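You operate a simulated robot arm through the tools that you are given. There is no shell and no other tool.

The job below is to be done with a simulated robot arm. You get a single attempt, and the scene is never put back.

JOB
Dab glue in the grey lid and set the white pad on it.
Fine: a patch in the middle; shut the glue tin and put the dauber back. Set down upright: dauber with the yellow grip. A coat counts when it lies all over at full strength: go over it till it gets no stronger.

The check looks at the end state, three seconds after you hand in, the way a careful person would. Anything else that was tipped, shoved, dropped, spilled or broken makes it a failure. Lids that push on must go on centred and level and be pressed home; caps that screw on are set level and turned clockwise until they are tight.

ROBOT AND FRAMES
A 7-joint arm with a two-finger parallel gripper, fixed in place. Base frame: the origin is on the floor under the middle of its stand, x ahead of it, y to its left, z up; the work surface is at about z = 0.74. Units: m, rad, N and s.
With the tool pointing down near the work surface it reaches from about 0.1 to 0.66 m from the base axis. Its first joint turns from -1.152 to 1.152 rad. Payload 1.57 kg.
Tool frame: the origin (TCP) lies between the finger pads and is the grasp point; the fingertips stand 0.03 m ahead of it; z points along the fingers, y is the line along which they close. The gripper opens to 0.08 m. The fingers are 0.017 m wide and 0.012 m thick; the gripper's body (0.04 by 0.082 m) begins 0.08 m behind the TCP.
Orientation is told as [roll, pitch, yaw] about the base's x, y, z axes, in that order, counted from this pose: with the fingers straight down and closing along the base's y, the tool's x points along the base's -x, its y along +y and its z along -z.

CONTROLS
- The arm moves only by the tool step_arm. Its argument "plan" is text: rows parted by semicolons, each of 7 numbers parted by spaces: the shift along the tool's x, y, z in m, then the turn, a rotation vector about the tool's x, y, z in rad, then the finger opening in m, from 0 to 0.08. In form: x y z ax ay az claw; .... A call has 1 to 20 rows; each row shifts and turns the commanded pose from where the row before left it, along the tool's axes as they then stand. Each row takes 0.2 s and may step no farther than 0.05 m and 0.15 rad from the row before; otherwise, or with a gripper value out of range, the whole call is refused. Where a pose cannot be reached the arm comes as near as it can. A force on the tool above 40 N (or 10 N above the force at the start of the call, whichever is more), or a blocked arm, ends the call early, and 0.2 s more pass. Each finger travels about 0.072 m/s and halts on what it meets, pressing with about 41 N; the grip force reading is that of the motor and also rises with nothing between the fingers. The clock runs only during rows and for 0.2 s after the last one: add rows that do not move to give the fingers time. It gives the time, the measured TCP pose, the force on the tool (base axes), the opening and the grip force at its end, in the units of the frame above (readings bear some noise), with the torque about the TCP (base axes, N m) and any sound that the robot's microphone picked up, and new pictures: "pictures" is both (left out), scene, wrist or none.
- Cameras (640 x 400 px; columns grow to the right, rows downward): "scene" is fixed at [0.0567, 0.4598, 1.3936]; the picture's right is [-0.56, -0.83, 0.00], its down [-0.69, 0.47, -0.55] and it looks along [0.45, -0.31, -0.84] (base axes); focal length 335 px, centre (320, 200). "wrist" rides on the gripper at [0.072, -0.007, -0.122] in the tool frame; the picture's right is [0.09, 1.00, 0.00], its down [-0.84, 0.08, -0.54] and it looks along [-0.54, 0.05, 0.84] (tool axes); focal length 238 px, centre (320, 200). There is no depth. A picture from a camera that has moved, and an enlarged one, comes with that camera's place and axes in the base frame and with its lens.
- inspect(camera, box): a new picture of the part [left, top, right, bottom] of that camera's present view, enlarged. The clock stands still meanwhile.
- hand_in(): hands the job in; it is judged then, once.

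Nothing tells you positions but the pictures and the camera data. Unless the task says otherwise, let go and move clear before handing in.

The tools are called after "Request:" as a command line: name --argument value ..., lists and objects as JSON in quotes. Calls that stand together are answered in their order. step_arm: Moves the arm, as the interface text tells. Its arguments: {"type":"object","properties":{"plan":{"type":"string"},"pictures":{"type":"string","enum":["both","scene","wrist","none"]}},"required":["plan"]} The other tools are called the same way: inspect (camera, box) takes an enlarged picture of a part of a camera's view; hand_in () hands the job in.

At the start:

```text
time_s: 0.0
ee_pos: [0.351, 0.1772, 1.0324]
tool_rot: [0.0, 0.0, 0.0]
contact_force: [-0.4, 0.1, -0.8]
torque: [-0.05, 0.02, 0.01]
width: 0.08
gripper_force: 0.1
```

scene: 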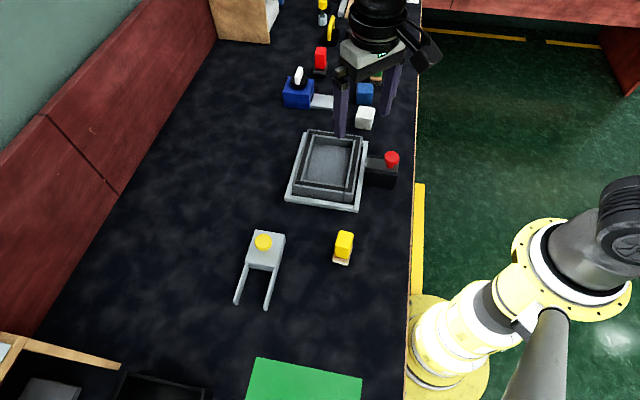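
wrist: 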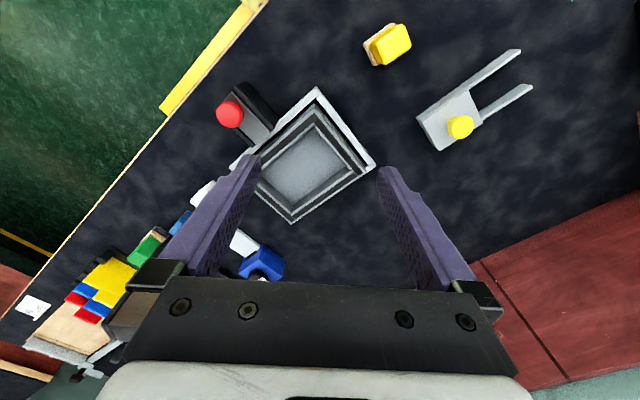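

I see a grey tray-like object (probably the grey lid in a holder), a yellow-grip dauber, a grey holder with a yellow knob, a blue thing with a white-topped item, and other items. I'll enlarge the views before moving anything.

Request:
inspect --camera "scene" --box '[260, 0, 420, 100]'

Request:
inspect --camera "scene" --box '[260, 60, 420, 160]'

Request:
inspect --camera "scene" --box '[260, 120, 420, 220]'

Request:
inspect --camera "scene" --box '[220, 210, 380, 310]'

Request:
inspect --camera "wrist" --box '[160, 60, 400, 280]'

Request:
inspect --camera "wrist" --box '[340, 10, 560, 160]'

Request:
inspect --camera "wrist" --box '[0, 180, 300, 390]'

Request:
inspect --camera "scene" --box '[0, 300, 400, 400]'

```text
4.00 times, centred on (340, 50) of scene
camera zoom: at [0.0567, 0.4598, 1.3936], right [-0.56, -0.83, 0.0], down [-0.69, 0.47, -0.55], along [0.45, -0.31, -0.84], focal length 1340 px, centre (240, 800)
```

zoom: 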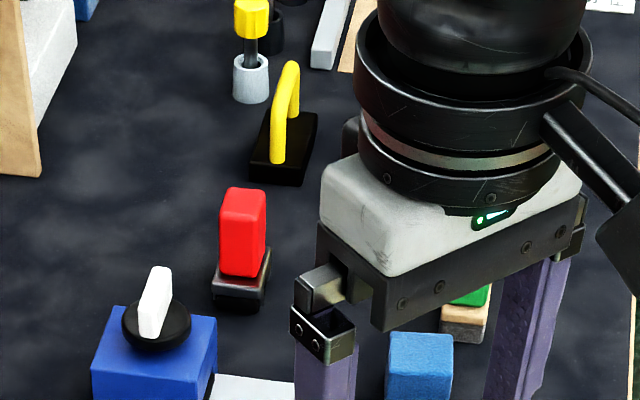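

```text
4.00 times, centred on (340, 110) of scene
camera zoom: at [0.0567, 0.4598, 1.3936], right [-0.56, -0.83, 0.0], down [-0.69, 0.47, -0.55], along [0.45, -0.31, -0.84], focal length 1340 px, centre (240, 560)
```

zoom: 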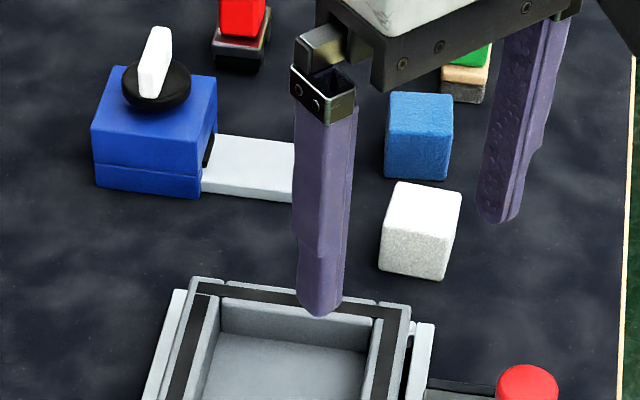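

```text
4.00 times, centred on (340, 170) of scene
camera zoom: at [0.0567, 0.4598, 1.3936], right [-0.56, -0.83, 0.0], down [-0.69, 0.47, -0.55], along [0.45, -0.31, -0.84], focal length 1340 px, centre (240, 320)
```

zoom: 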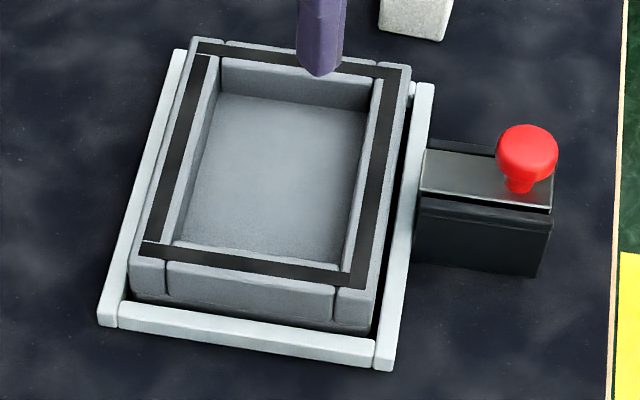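

```text
4.00 times, centred on (300, 260) of scene
camera zoom: at [0.0567, 0.4598, 1.3936], right [-0.56, -0.83, 0.0], down [-0.69, 0.47, -0.55], along [0.45, -0.31, -0.84], focal length 1340 px, centre (400, -40)
```

zoom: 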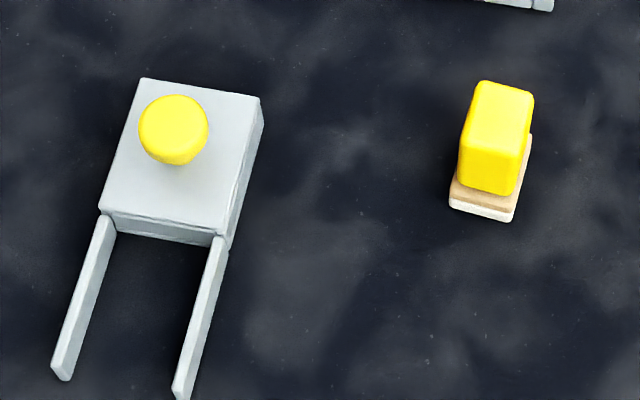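

```text
1.82 times, centred on (280, 170) of wrist
camera zoom: at [0.2783, 0.1718, 1.1545], right [-0.09, 1.0, 0.0], down [0.84, 0.08, 0.54], along [0.54, 0.05, -0.84], focal length 433 px, centre (393, 254)
```

zoom: 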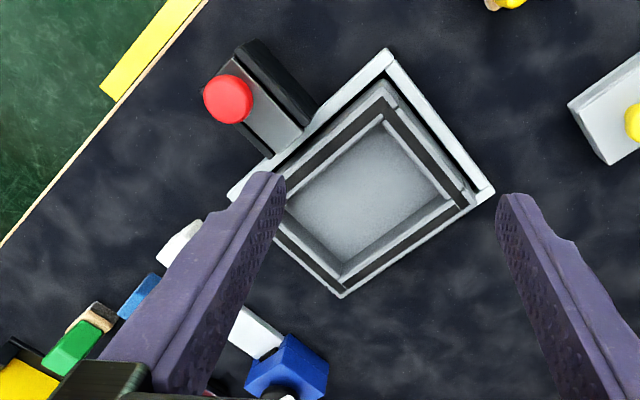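

```text
2.67 times, centred on (450, 85) of wrist
camera zoom: at [0.2783, 0.1718, 1.1545], right [-0.09, 1.0, 0.0], down [0.84, 0.08, 0.54], along [0.54, 0.05, -0.84], focal length 636 px, centre (-27, 507)
```

zoom: 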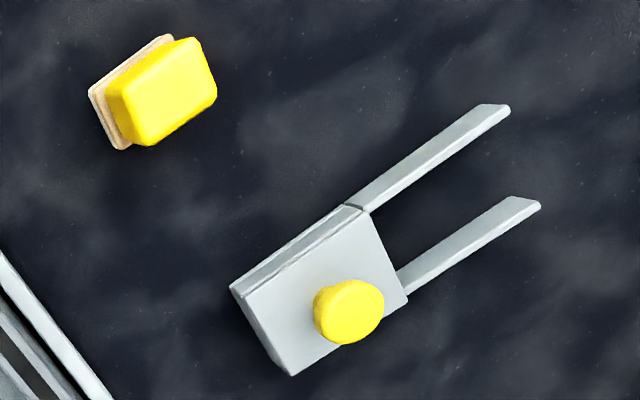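

```text
1.90 times, centred on (150, 285) of wrist
camera zoom: at [0.2783, 0.1718, 1.1545], right [-0.09, 1.0, 0.0], down [0.84, 0.08, 0.54], along [0.54, 0.05, -0.84], focal length 454 px, centre (644, 38)
```

zoom: 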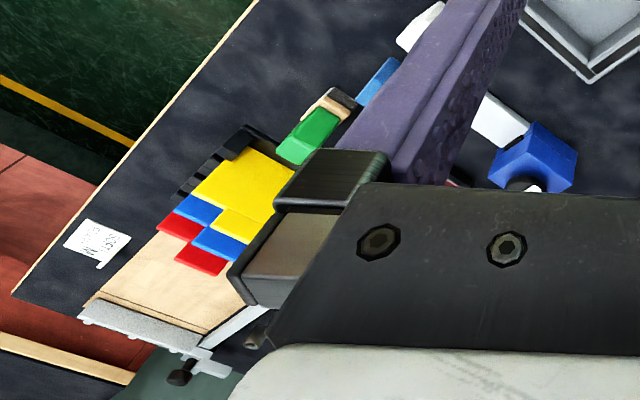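

```text
1.60 times, centred on (200, 350) of scene
camera zoom: at [0.0567, 0.4598, 1.3936], right [-0.56, -0.83, 0.0], down [-0.69, 0.47, -0.55], along [0.45, -0.31, -0.84], focal length 536 px, centre (512, -40)
```

zoom: 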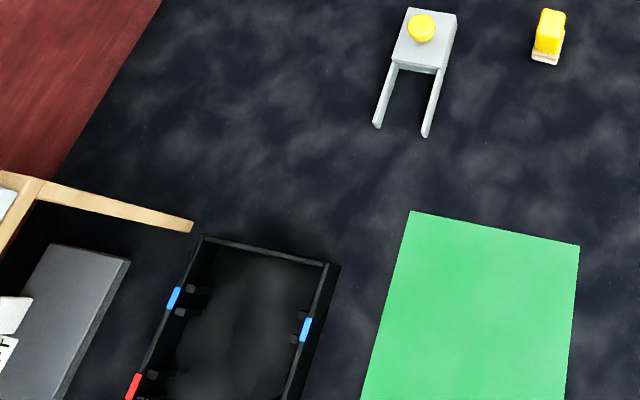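

The bench has a grey tray (the upturned lid) in a light-grey nest near (0.48, 0.14), and a yellow-grip dauber near (0.26, 0.27). A grey box with a yellow knob and two rails, likely the glue tin, is near (0.36, 0.39), and a white block near (0.55, -0.03). I'll move the wrist camera over the yellow-knob box for a closer look.

Request:
step_arm --plan "0.0167 0.0335 0.022 0 0 0 0.08; 0.0167 0.0335 0.022 0 0 0 0.08; 0.0167 0.0335 0.022 0 0 0 0.08; 0.0167 0.0335 0.022 0 0 0 0.08; 0.0167 0.0335 0.022 0 0 0 0.08; 0.0167 0.0335 0.022 0 0 0 0.08; 0 0 0 0 0 0 0.08" --pictures "both"

```text
time_s: 1.6
ee_pos: [0.2495, 0.3786, 0.8995]
tool_rot: [0.002, -0.001, 0.0]
contact_force: [-1.5, 0.6, -0.3]
torque: [0.03, 0.01, -0.01]
width: 0.08
gripper_force: 0.1
camera wrist: at [0.1768, 0.3732, 1.0226], right [-0.09, 1.0, 0.0], down [0.84, 0.08, 0.54], along [0.54, 0.05, -0.84], focal length 238 px, centre (320, 200)
```

scene: 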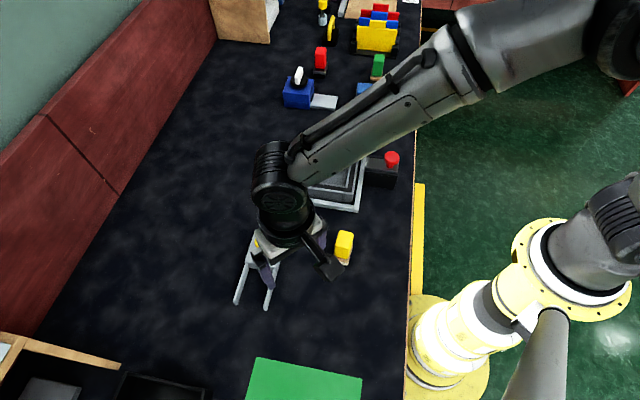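
wrist: 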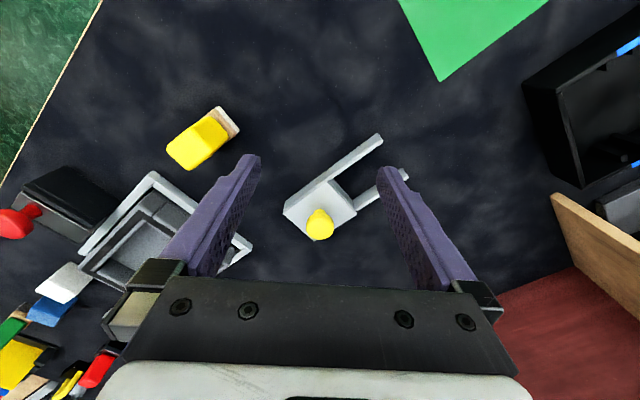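

Request:
inspect --camera "wrist" --box '[260, 120, 420, 250]'

Request:
inspect --camera "wrist" --box '[0, 90, 260, 270]'

Request:
inspect --camera "scene" --box '[270, 0, 430, 110]'

Request:
inspect --camera "wrist" --box '[0, 240, 160, 400]'

```text
3.08 times, centred on (340, 185) of wrist
camera zoom: at [0.1768, 0.3732, 1.0226], right [-0.09, 1.0, 0.0], down [0.84, 0.08, 0.54], along [0.54, 0.05, -0.84], focal length 733 px, centre (258, 246)
```

zoom: 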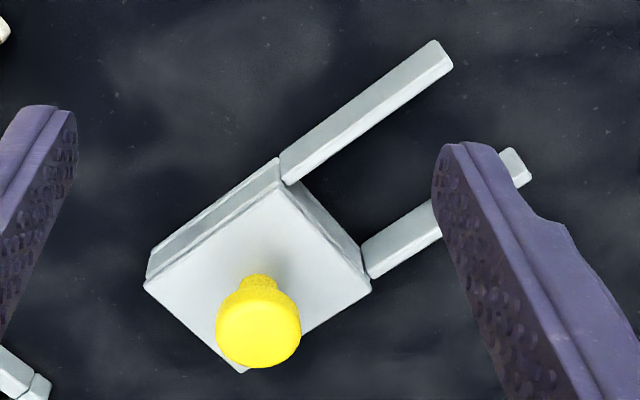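

```text
2.22 times, centred on (130, 180) of wrist
camera zoom: at [0.1768, 0.3732, 1.0226], right [-0.09, 1.0, 0.0], down [0.84, 0.08, 0.54], along [0.54, 0.05, -0.84], focal length 530 px, centre (742, 244)
```

zoom: 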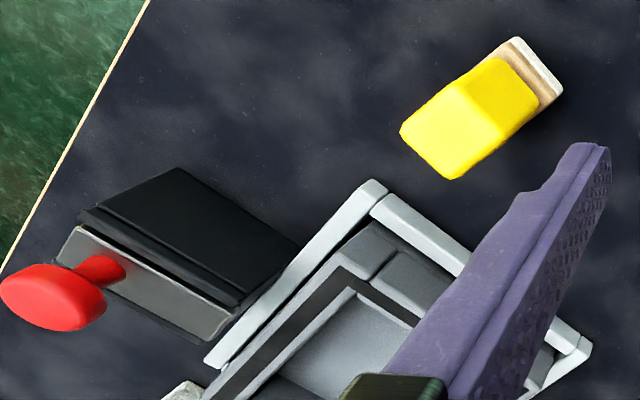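

```text
3.64 times, centred on (350, 55) of scene
camera zoom: at [0.0567, 0.4598, 1.3936], right [-0.56, -0.83, 0.0], down [-0.69, 0.47, -0.55], along [0.45, -0.31, -0.84], focal length 1218 px, centre (211, 727)
```

zoom: 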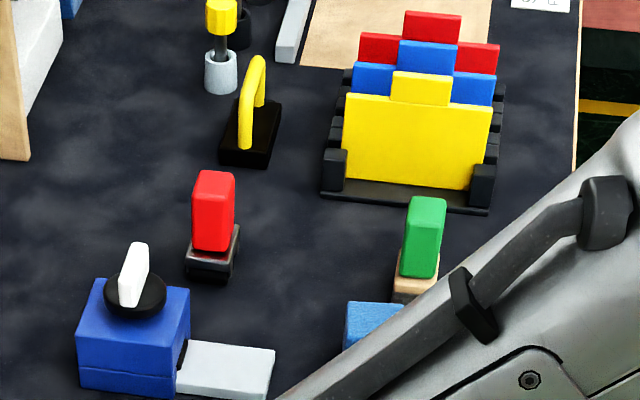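

```text
2.50 times, centred on (80, 320) of wrist
camera zoom: at [0.1768, 0.3732, 1.0226], right [-0.09, 1.0, 0.0], down [0.84, 0.08, 0.54], along [0.54, 0.05, -0.84], focal length 596 px, centre (920, -100)
```

zoom: 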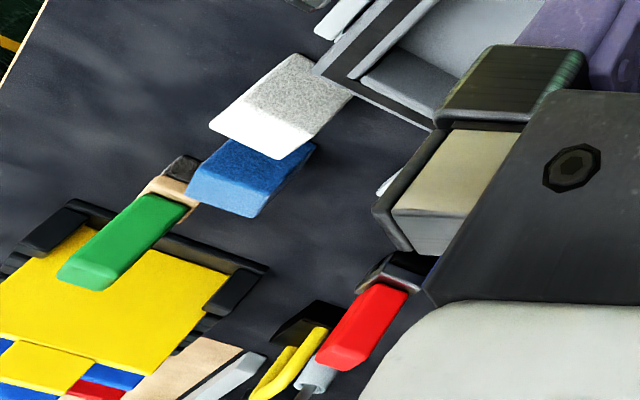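

The yellow-knob box looks like a lidded tin with two rails, but I can't yet tell how its lid works. I'll tilt the wrist to see it from a lower angle.

Request:
step_arm --plan "0 0 0.015 0 -0.15 0 0.08; 0 0 0.015 0 -0.15 0 0.08; 0 0 0.015 0 -0.15 0 0.08; 0 0 0 0 0 0 0.08" --pictures "wrist"

Request:
inspect --camera "wrist" --box '[250, 130, 410, 260]'

Request:
inspect --camera "wrist" --box '[0, 0, 640, 260]'

```text
time_s: 2.6
ee_pos: [0.2778, 0.3675, 0.8559]
tool_rot: [0.001, -0.45, -0.002]
contact_force: [0.6, -0.9, 0.5]
torque: [0.03, 0.0, 0.02]
width: 0.08
gripper_force: 0.2
out of reach, approached as far as the arm can: row 3
camera wrist: at [0.1598, 0.3617, 0.9355], right [-0.08, 1.0, -0.04], down [0.52, 0.08, 0.85], along [0.85, 0.05, -0.52], focal length 238 px, centre (320, 200)
```

wrist: 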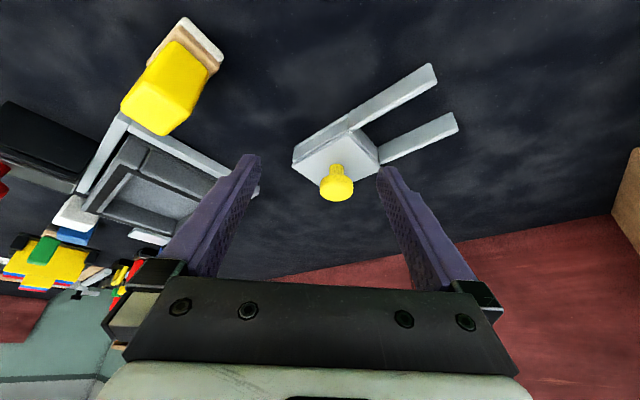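

```text
3.08 times, centred on (330, 195) of wrist
camera zoom: at [0.1598, 0.3617, 0.9355], right [-0.08, 1.0, -0.04], down [0.52, 0.08, 0.85], along [0.85, 0.05, -0.52], focal length 733 px, centre (289, 215)
```

zoom: 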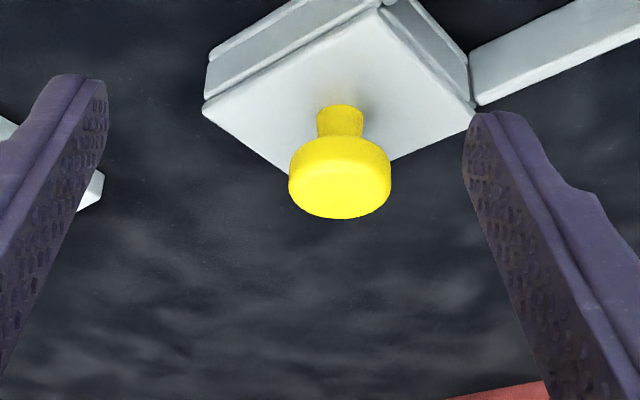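

```text
1.00 times, centred on (320, 130) of wrist (not enlarged: the box is as wide or as high as the picture)
camera zoom: at [0.1598, 0.3617, 0.9355], right [-0.08, 1.0, -0.04], down [0.52, 0.08, 0.85], along [0.85, 0.05, -0.52], focal length 238 px, centre (320, 270)
```

zoom: 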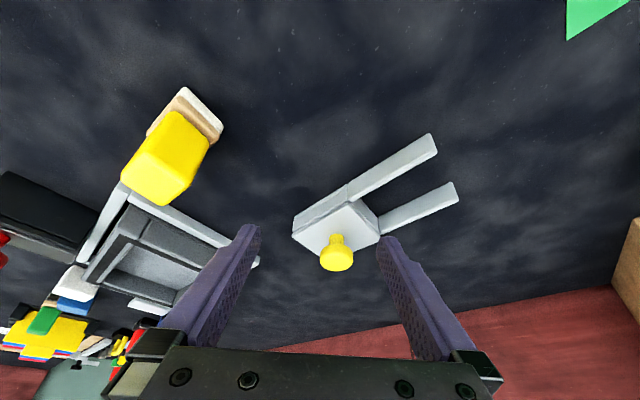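

The picture is upside down (picture-down is base-up), and the yellow knob is a mushroom on a flat plate that sits on a body with rails. I'll zoom in on the box, the dauber and the red-knob box.

Request:
inspect --camera "wrist" --box '[285, 55, 465, 205]'

Request:
inspect --camera "wrist" --box '[100, 10, 240, 140]'

Request:
inspect --camera "wrist" --box '[0, 80, 270, 330]'

```text
2.67 times, centred on (375, 130) of wrist
camera zoom: at [0.1598, 0.3617, 0.9355], right [-0.08, 1.0, -0.04], down [0.52, 0.08, 0.85], along [0.85, 0.05, -0.52], focal length 636 px, centre (173, 387)
```

zoom: 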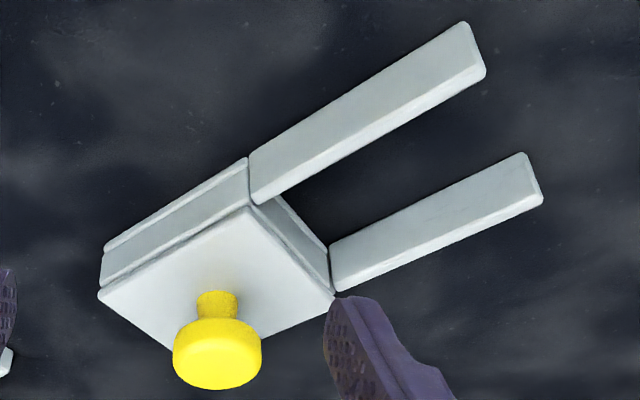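

```text
3.08 times, centred on (170, 75) of wrist
camera zoom: at [0.1598, 0.3617, 0.9355], right [-0.08, 1.0, -0.04], down [0.52, 0.08, 0.85], along [0.85, 0.05, -0.52], focal length 733 px, centre (782, 585)
```

zoom: 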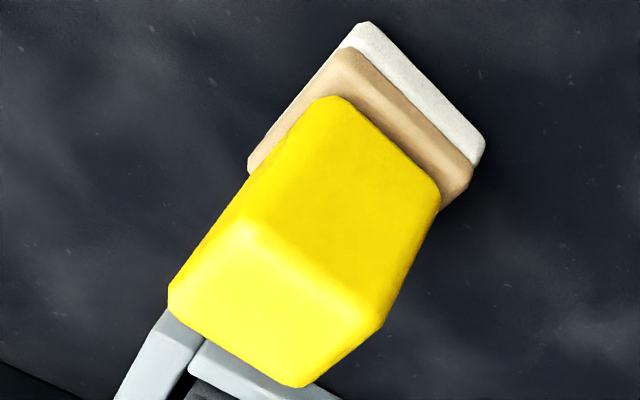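

```text
1.60 times, centred on (135, 205) of wrist
camera zoom: at [0.1598, 0.3617, 0.9355], right [-0.08, 1.0, -0.04], down [0.52, 0.08, 0.85], along [0.85, 0.05, -0.52], focal length 381 px, centre (616, 192)
```

zoom: 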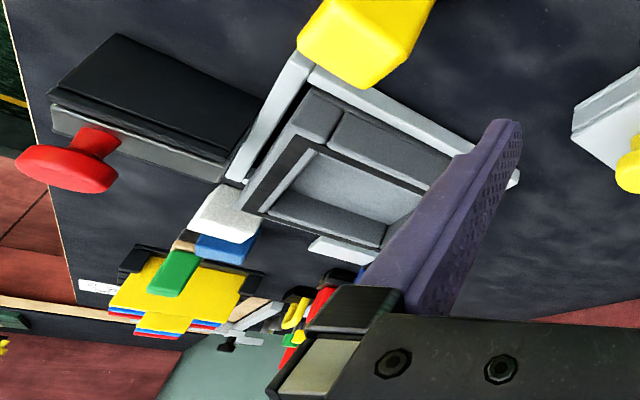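

The black box with the red knob could be a slide clamp or a tin, so I'll raise the arm and move over for a close look at it.

Request:
step_arm --plan "-0.0218 0 -0.045 0 0 0 0.08; -0.003 -0.041 -0.003 0 0 0 0.08; -0.003 -0.041 -0.003 0 0 0 0.08; -0.003 -0.041 -0.003 0 0 0 0.08; -0.003 -0.041 -0.003 0 0 0 0.08; -0.003 -0.041 -0.003 0 0 0 0.08; -0.003 -0.041 -0.003 0 0 0 0.08; -0.003 -0.041 -0.003 0 0 0 0.08; 0 0 0 0 0.15 0 0.08; 0 0 0 0 0 0 0.08" --pictures "both"

Request:
inspect --camera "wrist" --box '[220, 120, 420, 270]'

Request:
inspect --camera "scene" --box '[220, 210, 380, 310]'

```text
time_s: 4.8
ee_pos: [0.2885, 0.0803, 0.9341]
tool_rot: [0.001, -0.297, -0.001]
contact_force: [1.0, 0.0, -0.3]
torque: [-0.01, -0.03, 0.04]
width: 0.08
gripper_force: 0.0
camera wrist: at [0.1837, 0.0747, 1.0299], right [-0.09, 1.0, -0.03], down [0.64, 0.08, 0.76], along [0.76, 0.05, -0.64], focal length 238 px, centre (320, 200)
```

scene: 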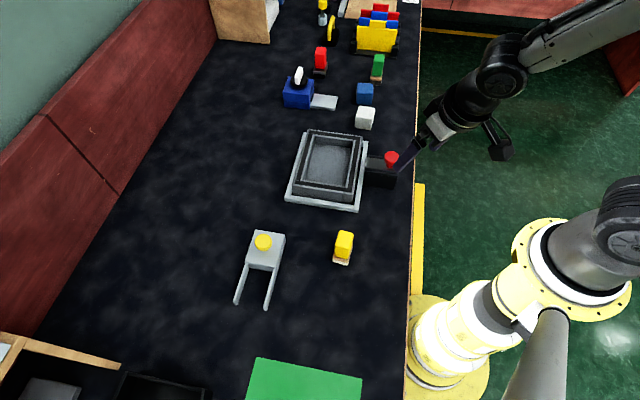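
wrist: 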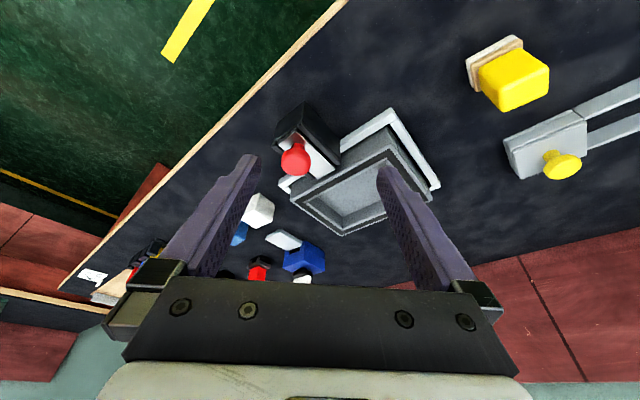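

```text
2.67 times, centred on (320, 195) of wrist
camera zoom: at [0.1837, 0.0747, 1.0299], right [-0.09, 1.0, -0.03], down [0.64, 0.08, 0.76], along [0.76, 0.05, -0.64], focal length 636 px, centre (320, 213)
```

zoom: 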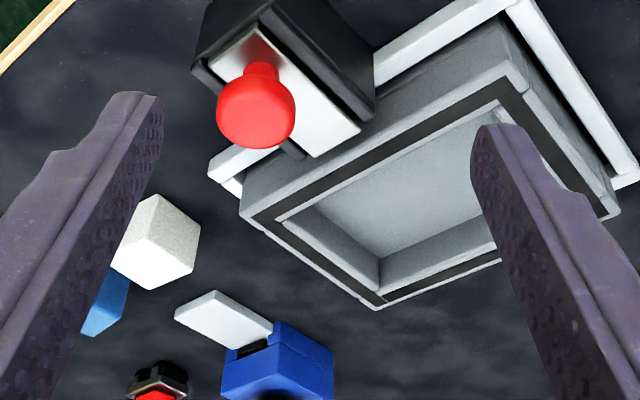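

```text
4.00 times, centred on (300, 260) of scene
camera zoom: at [0.0567, 0.4598, 1.3936], right [-0.56, -0.83, 0.0], down [-0.69, 0.47, -0.55], along [0.45, -0.31, -0.84], focal length 1340 px, centre (400, -40)
```

zoom: 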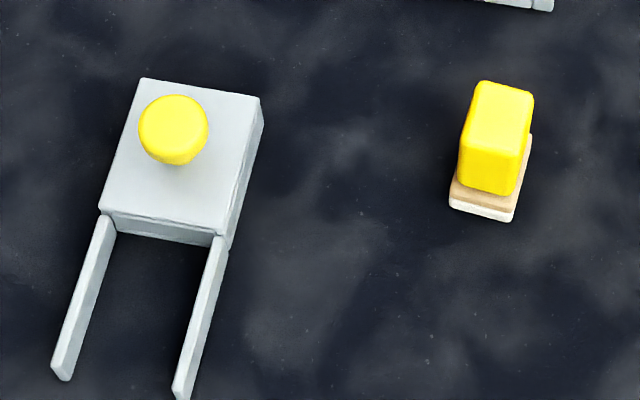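

The red-knob part looks like a bar sliding in a black channel toward the tray, so it's a clamp for the nest. I'll look more closely at the yellow-knob box and the clamp.

Request:
inspect --camera "wrist" --box '[490, 70, 640, 190]'

Request:
inspect --camera "wrist" --box '[265, 95, 365, 205]'

Request:
inspect --camera "wrist" --box '[455, 25, 565, 120]'

Request:
inspect --camera "scene" --box '[280, 80, 410, 220]'

```text
3.33 times, centred on (565, 130) of wrist
camera zoom: at [0.1837, 0.0747, 1.0299], right [-0.09, 1.0, -0.03], down [0.64, 0.08, 0.76], along [0.76, 0.05, -0.64], focal length 794 px, centre (-497, 433)
```

zoom: 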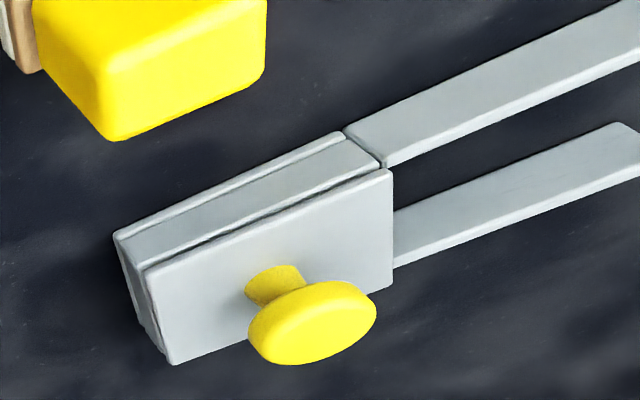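

```text
3.64 times, centred on (315, 150) of wrist
camera zoom: at [0.1837, 0.0747, 1.0299], right [-0.09, 1.0, -0.03], down [0.64, 0.08, 0.76], along [0.76, 0.05, -0.64], focal length 867 px, centre (338, 382)
```

zoom: 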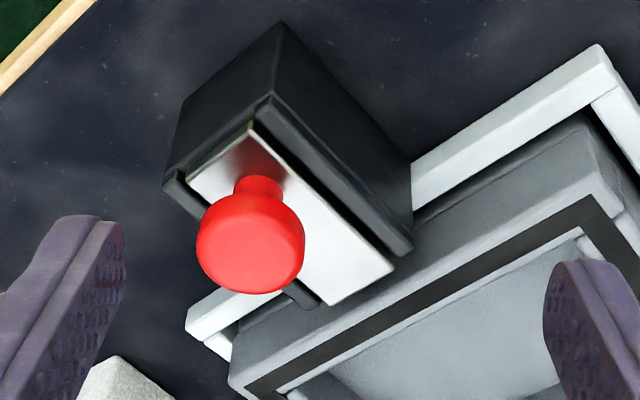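

```text
4.21 times, centred on (510, 72) of wrist
camera zoom: at [0.1837, 0.0747, 1.0299], right [-0.09, 1.0, -0.03], down [0.64, 0.08, 0.76], along [0.76, 0.05, -0.64], focal length 1004 px, centre (-480, 737)
```

zoom: 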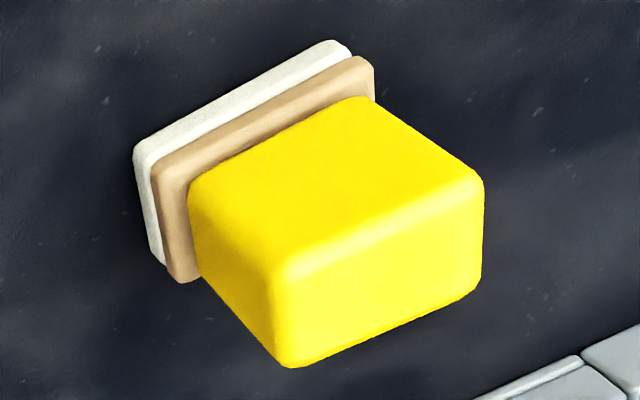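

```text
2.86 times, centred on (345, 150) of scene
camera zoom: at [0.0567, 0.4598, 1.3936], right [-0.56, -0.83, 0.0], down [-0.69, 0.47, -0.55], along [0.45, -0.31, -0.84], focal length 957 px, centre (249, 343)
```

zoom: 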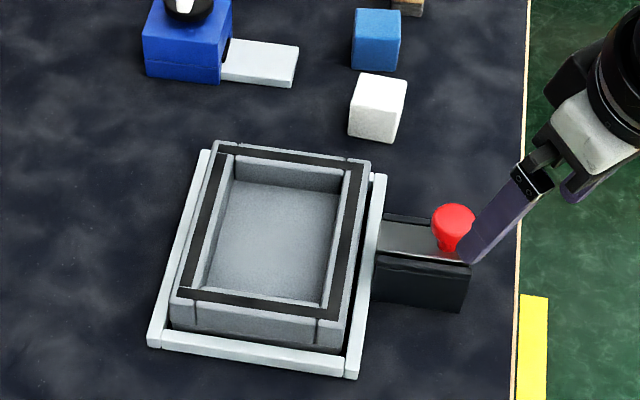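

The yellow-knob box is a tin with a sliding lid. The lid top is at about z = 0.768, centred near (0.3615, 0.390), and it slides about 0.075 m along the rails toward (-0.71, 0.70). Next I'll take a square view of the dauber to measure it.

Request:
step_arm --plan "0 0 0 0 0.15 0 0.08; 0 0 0 0 0.147 0 0.08; 0.0237 0.034 0.003 0 0 0 0.08; 0.0237 0.034 0.003 0 0 0 0.08; 0.0237 0.034 0.003 0 0 0 0.08; 0.0237 0.034 0.003 0 0 0 0.08; 0.0237 0.034 0.003 0 0 0 0.08; 0 0 0 0 0 0 0.08" --pictures "wrist"

Request:
inspect --camera "wrist" --box '[260, 120, 420, 250]'

Request:
inspect --camera "scene" --box '[310, 215, 380, 275]'

```text
time_s: 6.6
ee_pos: [0.1704, 0.2515, 0.9181]
tool_rot: [0.0, -0.004, 0.001]
contact_force: [1.0, 0.6, 0.6]
torque: [-0.02, 0.01, 0.05]
width: 0.0799
gripper_force: 0.0
camera wrist: at [0.0976, 0.2454, 1.0408], right [-0.09, 1.0, 0.0], down [0.84, 0.08, 0.54], along [0.54, 0.05, -0.84], focal length 238 px, centre (320, 200)
```

wrist: 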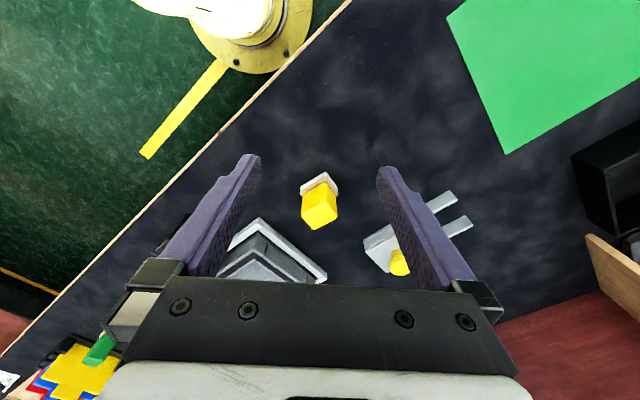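

```text
3.08 times, centred on (340, 185) of wrist
camera zoom: at [0.0976, 0.2454, 1.0408], right [-0.09, 1.0, 0.0], down [0.84, 0.08, 0.54], along [0.54, 0.05, -0.84], focal length 733 px, centre (258, 246)
```

zoom: 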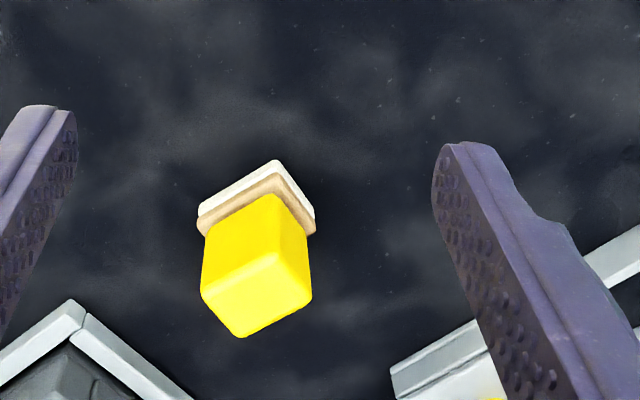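

```text
6.67 times, centred on (345, 245) of scene
camera zoom: at [0.0567, 0.4598, 1.3936], right [-0.56, -0.83, 0.0], down [-0.69, 0.47, -0.55], along [0.45, -0.31, -0.84], focal length 2232 px, centre (153, -100)
```

zoom: 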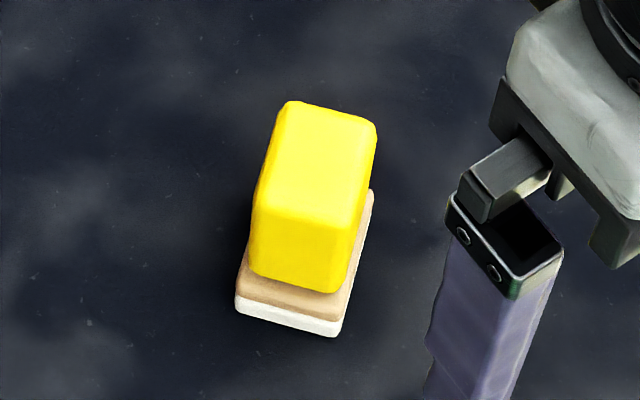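

I'll zoom in on the dauber for accurate corners.

Request:
inspect --camera "wrist" --box '[280, 165, 360, 235]'

Request:
inspect --camera "scene" --box '[325, 225, 365, 270]'

```text
5.71 times, centred on (320, 200) of wrist
camera zoom: at [0.0976, 0.2454, 1.0408], right [-0.09, 1.0, 0.0], down [0.84, 0.08, 0.54], along [0.54, 0.05, -0.84], focal length 1362 px, centre (320, 200)
```

zoom: 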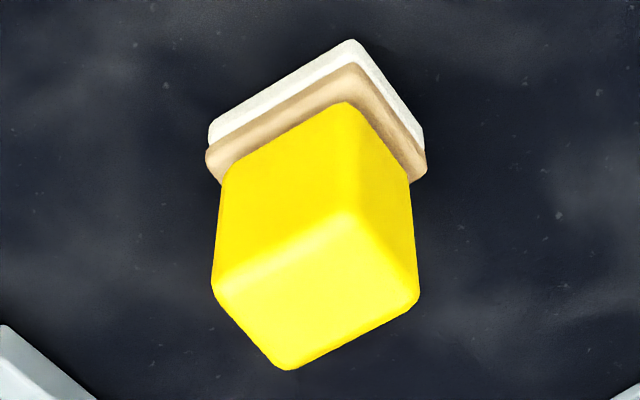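

```text
8.89 times, centred on (345, 248) of scene
camera zoom: at [0.0567, 0.4598, 1.3936], right [-0.56, -0.83, 0.0], down [-0.69, 0.47, -0.55], along [0.45, -0.31, -0.84], focal length 2977 px, centre (98, -222)
```

zoom: 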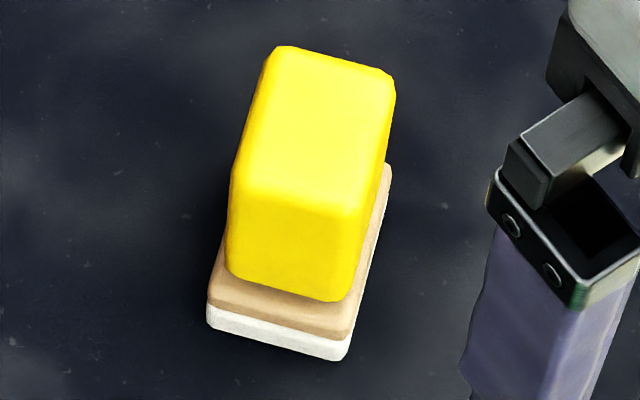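

The dauber stands at about (0.271, 0.260) with its top at z of about 0.81, its grip is roughly 0.035 x 0.027, and its long axis runs at about -49°. Next I'll measure the tray and the white block.

Request:
step_arm --plan "-0.035 -0.0178 -0.002 0 0.001 0 0.08; -0.035 -0.0178 -0.002 0 0.001 0 0.08; -0.035 -0.0178 -0.002 0 0.001 0 0.08; -0.035 -0.0178 -0.002 0 0 0 0.08; -0.035 -0.0178 -0.002 0 0 0 0.08; -0.035 -0.0178 -0.002 0 0 0 0.08; 0 0 0 0 0 0 0.08" --pictures "wrist"

Request:
inspect --camera "wrist" --box '[240, 100, 400, 230]'

Request:
inspect --camera "wrist" --box '[180, 90, 440, 290]'

```text
time_s: 8.2
ee_pos: [0.3808, 0.1423, 0.9295]
tool_rot: [0.0, 0.0, 0.0]
contact_force: [0.5, -0.5, 0.8]
torque: [0.0, -0.01, 0.02]
width: 0.0801
gripper_force: 0.0
camera wrist: at [0.3077, 0.1375, 1.0525], right [-0.09, 1.0, 0.0], down [0.84, 0.08, 0.54], along [0.54, 0.05, -0.84], focal length 238 px, centre (320, 200)
```

wrist: 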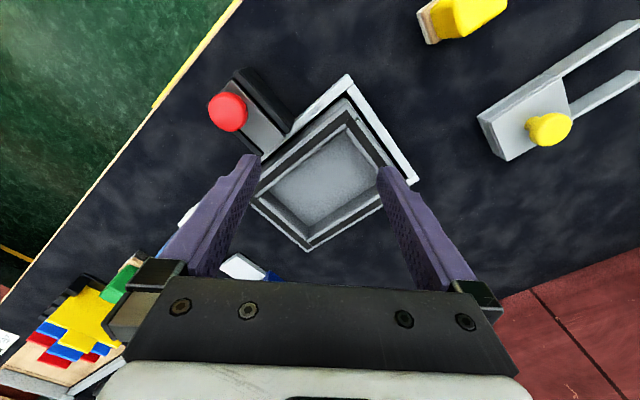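

```text
3.08 times, centred on (320, 165) of wrist
camera zoom: at [0.3077, 0.1375, 1.0525], right [-0.09, 1.0, 0.0], down [0.84, 0.08, 0.54], along [0.54, 0.05, -0.84], focal length 733 px, centre (320, 308)
```

zoom: 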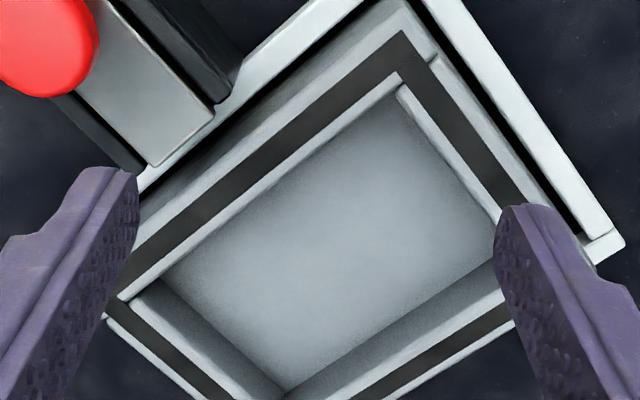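

```text
2.00 times, centred on (310, 190) of wrist
camera zoom: at [0.3077, 0.1375, 1.0525], right [-0.09, 1.0, 0.0], down [0.84, 0.08, 0.54], along [0.54, 0.05, -0.84], focal length 477 px, centre (340, 220)
```

zoom: 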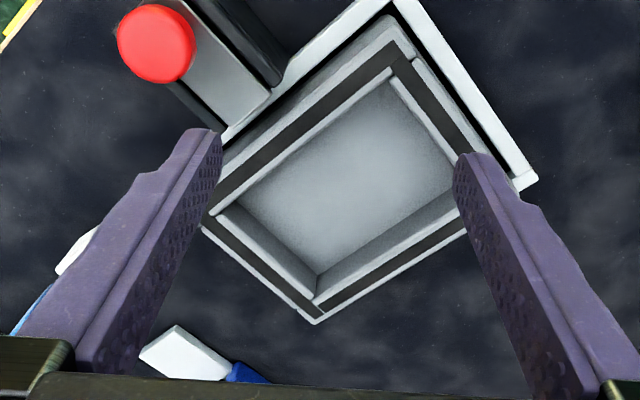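

The tray is roughly 0.12 x 0.09 inside, centred near (0.48, 0.142), and turned about 45°. I'll check the scene camera's calibration against the known fingertip positions, then look at the pad.

Request:
inspect --camera "scene" --box '[260, 90, 420, 220]'

Request:
inspect --camera "scene" --box '[340, 70, 400, 135]'

```text
3.08 times, centred on (340, 155) of scene
camera zoom: at [0.0567, 0.4598, 1.3936], right [-0.56, -0.83, 0.0], down [-0.69, 0.47, -0.55], along [0.45, -0.31, -0.84], focal length 1030 px, centre (258, 338)
```

zoom: 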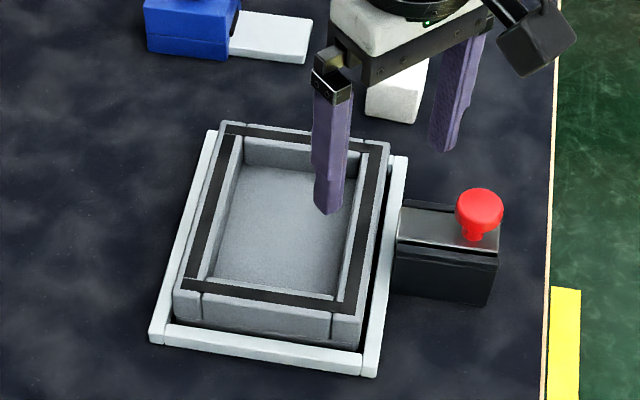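

```text
6.15 times, centred on (370, 102) of scene
camera zoom: at [0.0567, 0.4598, 1.3936], right [-0.56, -0.83, 0.0], down [-0.69, 0.47, -0.55], along [0.45, -0.31, -0.84], focal length 2061 px, centre (12, 800)
```

zoom: 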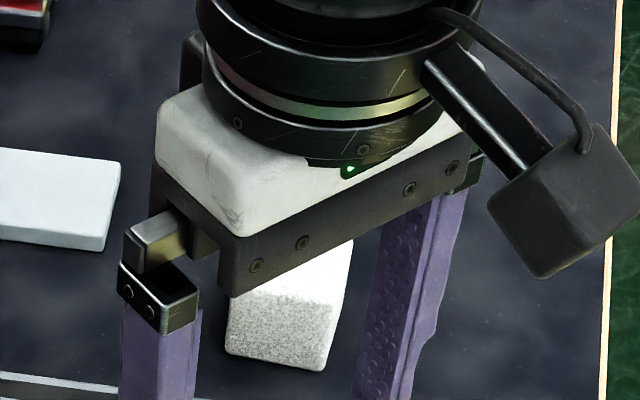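

The scene camera agrees with the arm to about 2 mm. From the tray rim I put the tray centre at about (0.468, 0.153), and next I'll view the white block.

Request:
step_arm --plan "-0.0175 -0.0405 0.0025 0 0 0 0.08; -0.0175 -0.0405 0.0025 0 0 0 0.08; -0.0175 -0.0405 0.0025 0 0 0 0.08; -0.0175 -0.0405 0.0025 0 0 0 0.08; 0 0 0 0 0 0 0.08" --pictures "wrist"

Request:
inspect --camera "wrist" --box '[260, 130, 380, 240]'

Request:
inspect --camera "scene" --box '[340, 70, 400, 135]'

Request:
inspect --camera "scene" --box '[270, 110, 410, 220]'

```text
time_s: 9.4
ee_pos: [0.45, -0.0189, 0.921]
tool_rot: [-0.001, 0.001, -0.002]
contact_force: [-0.1, -0.4, 0.1]
torque: [-0.03, 0.02, 0.01]
width: 0.0802
gripper_force: 0.1
camera wrist: at [0.3779, -0.0247, 1.0434], right [-0.09, 1.0, 0.0], down [0.84, 0.08, 0.54], along [0.54, 0.05, -0.84], focal length 238 px, centre (320, 200)
```

wrist: 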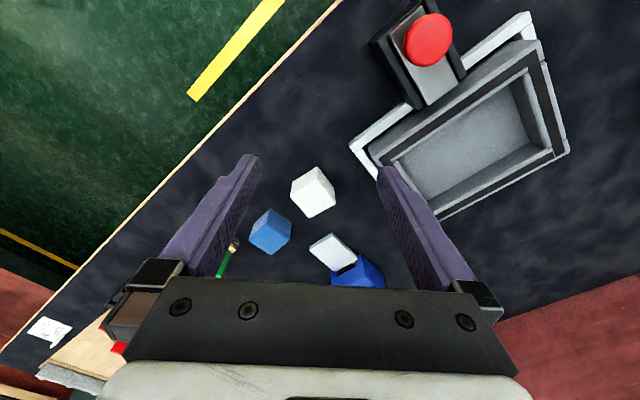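

```text
3.64 times, centred on (320, 185) of wrist
camera zoom: at [0.3779, -0.0247, 1.0434], right [-0.09, 1.0, 0.0], down [0.84, 0.08, 0.54], along [0.54, 0.05, -0.84], focal length 867 px, centre (320, 254)
```

zoom: 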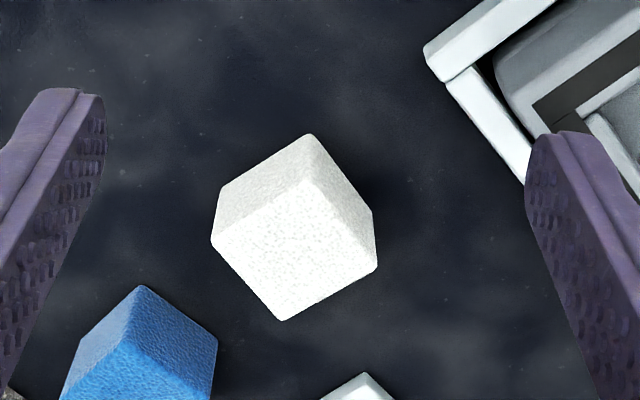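

```text
6.15 times, centred on (370, 102) of scene
camera zoom: at [0.0567, 0.4598, 1.3936], right [-0.56, -0.83, 0.0], down [-0.69, 0.47, -0.55], along [0.45, -0.31, -0.84], focal length 2061 px, centre (12, 800)
```

zoom: 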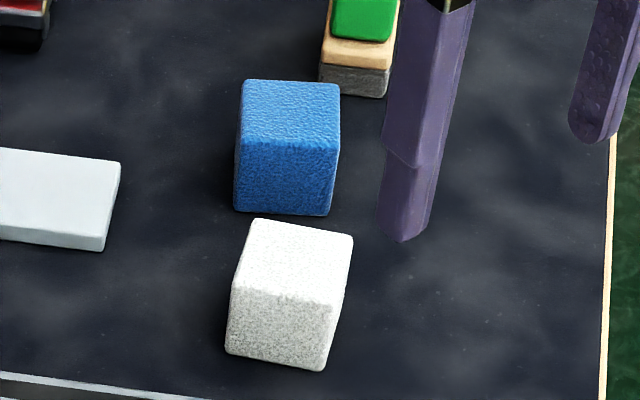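

```text
3.64 times, centred on (340, 165) of scene
camera zoom: at [0.0567, 0.4598, 1.3936], right [-0.56, -0.83, 0.0], down [-0.69, 0.47, -0.55], along [0.45, -0.31, -0.84], focal length 1218 px, centre (247, 327)
```

zoom: 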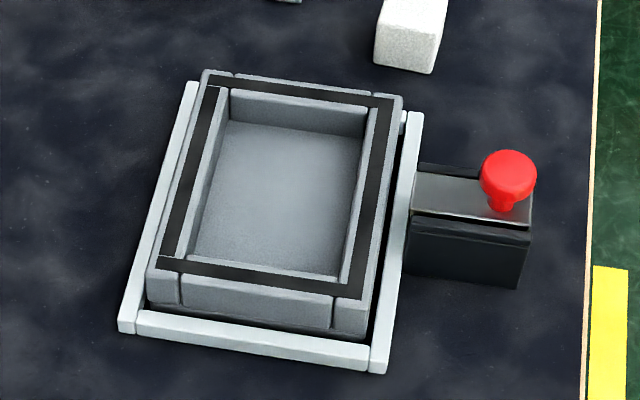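

The white pad is a block of about 0.043 x 0.043 x 0.037 at (0.548, -0.019), turned about 40°. To open the tin, I'll first move over the yellow knob and turn the gripper 45° so it closes along the rails.

Request:
step_arm --plan "0.0085 0.0408 0 0 0 0 0.08; 0.0085 0.0408 0 0 0 0 0.08; 0.0085 0.0408 0 0 0 0 0.08; 0.0085 0.0408 0 0 0 0 0.08; 0.0085 0.0408 0 0 0 0 0.08; 0.0085 0.0408 0 0 0 0 0.08; 0.0085 0.0408 0 0 0 0 0.08; 0.0085 0.0408 0 0 0 0 0.08; 0.0085 0.0408 0 0 0 0 0.08; 0.0085 0.0408 0 0 0 0 0.08; 0 0 0 0 0 -0.13 0.08; 0 0 0 0 0 -0.13 0.08; 0 0 0 0 0 -0.13 0.08; 0 0 0 0 0 -0.13 0.08; 0 0 0 0 0 -0.13 0.08; 0 0 0 0 0 -0.13 0.08; 0 0 0 0 0 0 0.08" --pictures "both"

Request:
inspect --camera "wrist" --box '[220, 130, 420, 290]'

Request:
inspect --camera "scene" --box '[220, 190, 320, 320]'

```text
time_s: 13.0
ee_pos: [0.3654, 0.3906, 0.9214]
tool_rot: [0.0, 0.002, 0.78]
contact_force: [-0.8, -0.6, -0.1]
torque: [-0.02, -0.04, 0.0]
width: 0.0798
gripper_force: 0.1
camera wrist: at [0.3182, 0.3355, 1.0432], right [-0.77, 0.64, 0.0], down [0.54, 0.64, 0.54], along [0.35, 0.42, -0.84], focal length 238 px, centre (320, 200)
```

scene: 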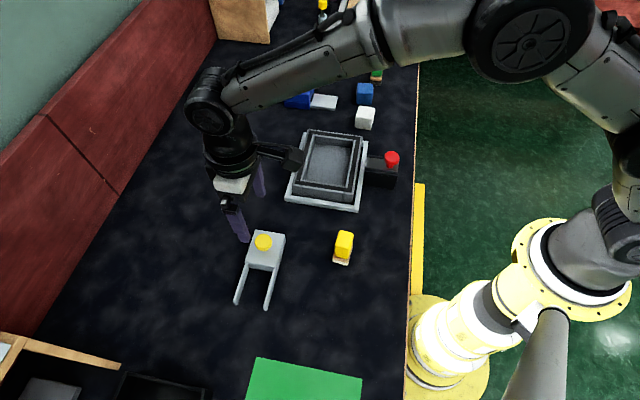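
wrist: 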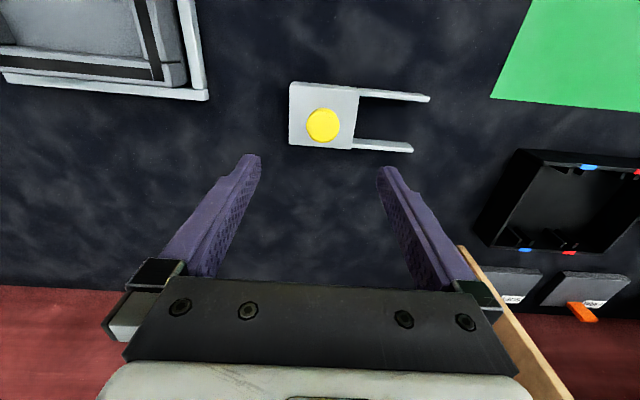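

```text
2.50 times, centred on (320, 210) of wrist
camera zoom: at [0.3182, 0.3355, 1.0432], right [-0.77, 0.64, 0.0], down [0.54, 0.64, 0.54], along [0.35, 0.42, -0.84], focal length 596 px, centre (320, 175)
```

zoom: 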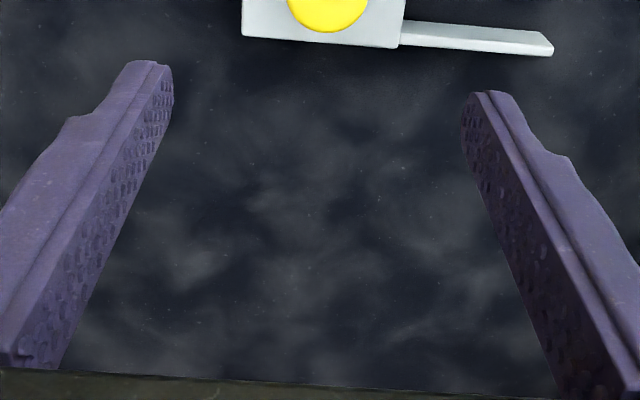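

```text
3.08 times, centred on (270, 255) of scene
camera zoom: at [0.0567, 0.4598, 1.3936], right [-0.56, -0.83, 0.0], down [-0.69, 0.47, -0.55], along [0.45, -0.31, -0.84], focal length 1030 px, centre (474, 31)
```

zoom: 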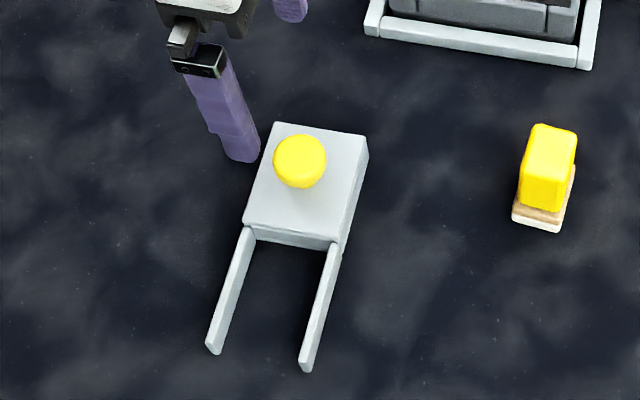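

The knob lies almost directly under the TCP. I'll zoom in for fine alignment before descending.

Request:
inspect --camera "wrist" --box '[270, 70, 440, 170]'

```text
3.76 times, centred on (355, 120) of wrist
camera zoom: at [0.3182, 0.3355, 1.0432], right [-0.77, 0.64, 0.0], down [0.54, 0.64, 0.54], along [0.35, 0.42, -0.84], focal length 897 px, centre (188, 501)
```

zoom: 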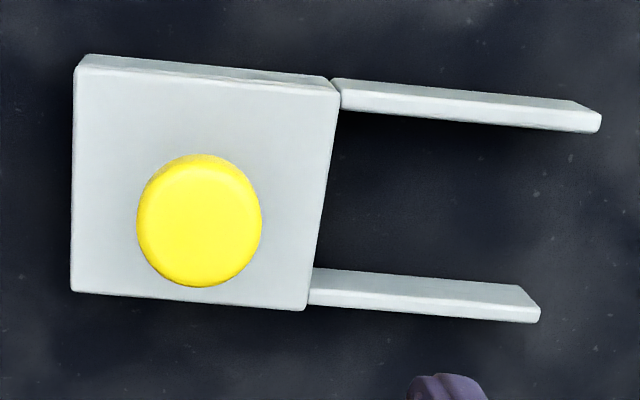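

Near-vertical view: the knob is at about (0.361, 0.392) and the slide direction is 135°, which matches the tool's y axis. I'll shift slightly and descend with the fingers straddling the knob.

Request:
step_arm --plan "0.002 0.004 0.02 0 0 0 0.08; 0 0 0.025 0 0 0 0.08; 0 0 0.025 0 0 0 0.08; 0 0 0.022 0 0 0 0.08; 0 0 0.02 0 0 0 0.08; 0 0 0 0 0 0 0.08" --pictures "both"

Request:
inspect --camera "wrist" --box '[230, 120, 410, 240]'

Request:
inspect --camera "scene" --box '[220, 190, 320, 320]'

```text
time_s: 14.4
ee_pos: [0.361, 0.3909, 0.8083]
tool_rot: [0.0, -0.001, 0.78]
contact_force: [0.4, -0.9, -0.2]
torque: [-0.02, 0.0, -0.01]
width: 0.0798
gripper_force: 0.1
camera wrist: at [0.3142, 0.3369, 0.9311], right [-0.77, 0.64, 0.0], down [0.54, 0.64, 0.54], along [0.35, 0.42, -0.84], focal length 238 px, centre (320, 200)
```

scene: 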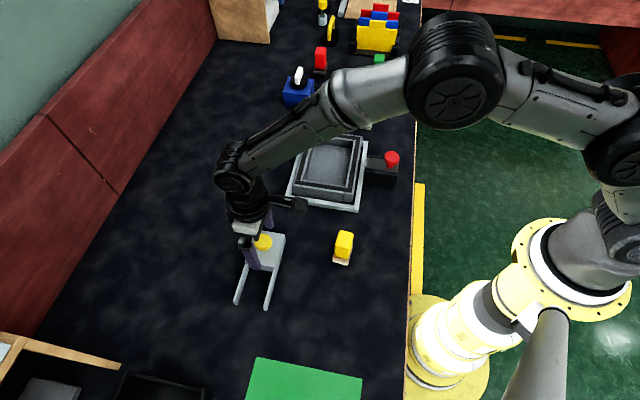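
wrist: 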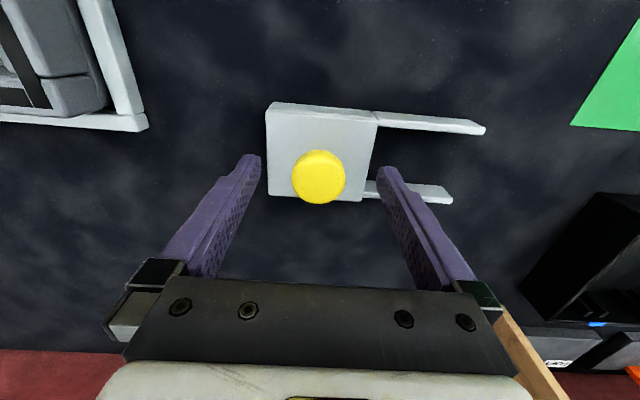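

```text
3.33 times, centred on (320, 180) of wrist
camera zoom: at [0.3142, 0.3369, 0.9311], right [-0.77, 0.64, 0.0], down [0.54, 0.64, 0.54], along [0.35, 0.42, -0.84], focal length 794 px, centre (320, 267)
```

zoom: 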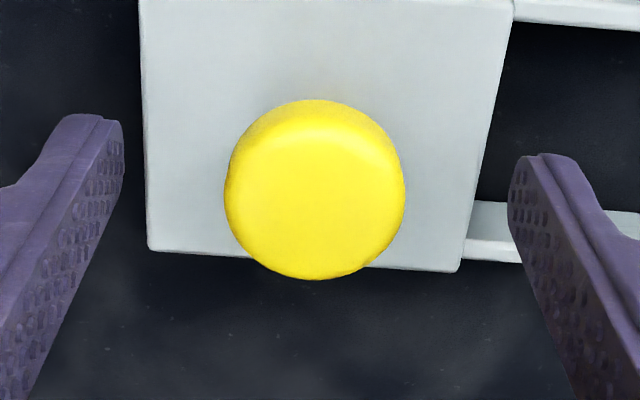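

```text
3.08 times, centred on (270, 255) of scene
camera zoom: at [0.0567, 0.4598, 1.3936], right [-0.56, -0.83, 0.0], down [-0.69, 0.47, -0.55], along [0.45, -0.31, -0.84], focal length 1030 px, centre (474, 31)
```

zoom: 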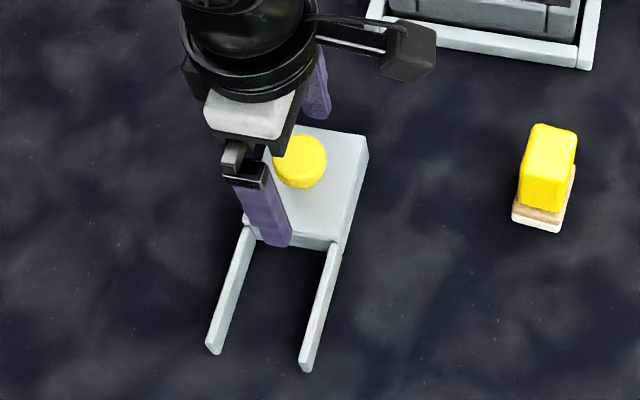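

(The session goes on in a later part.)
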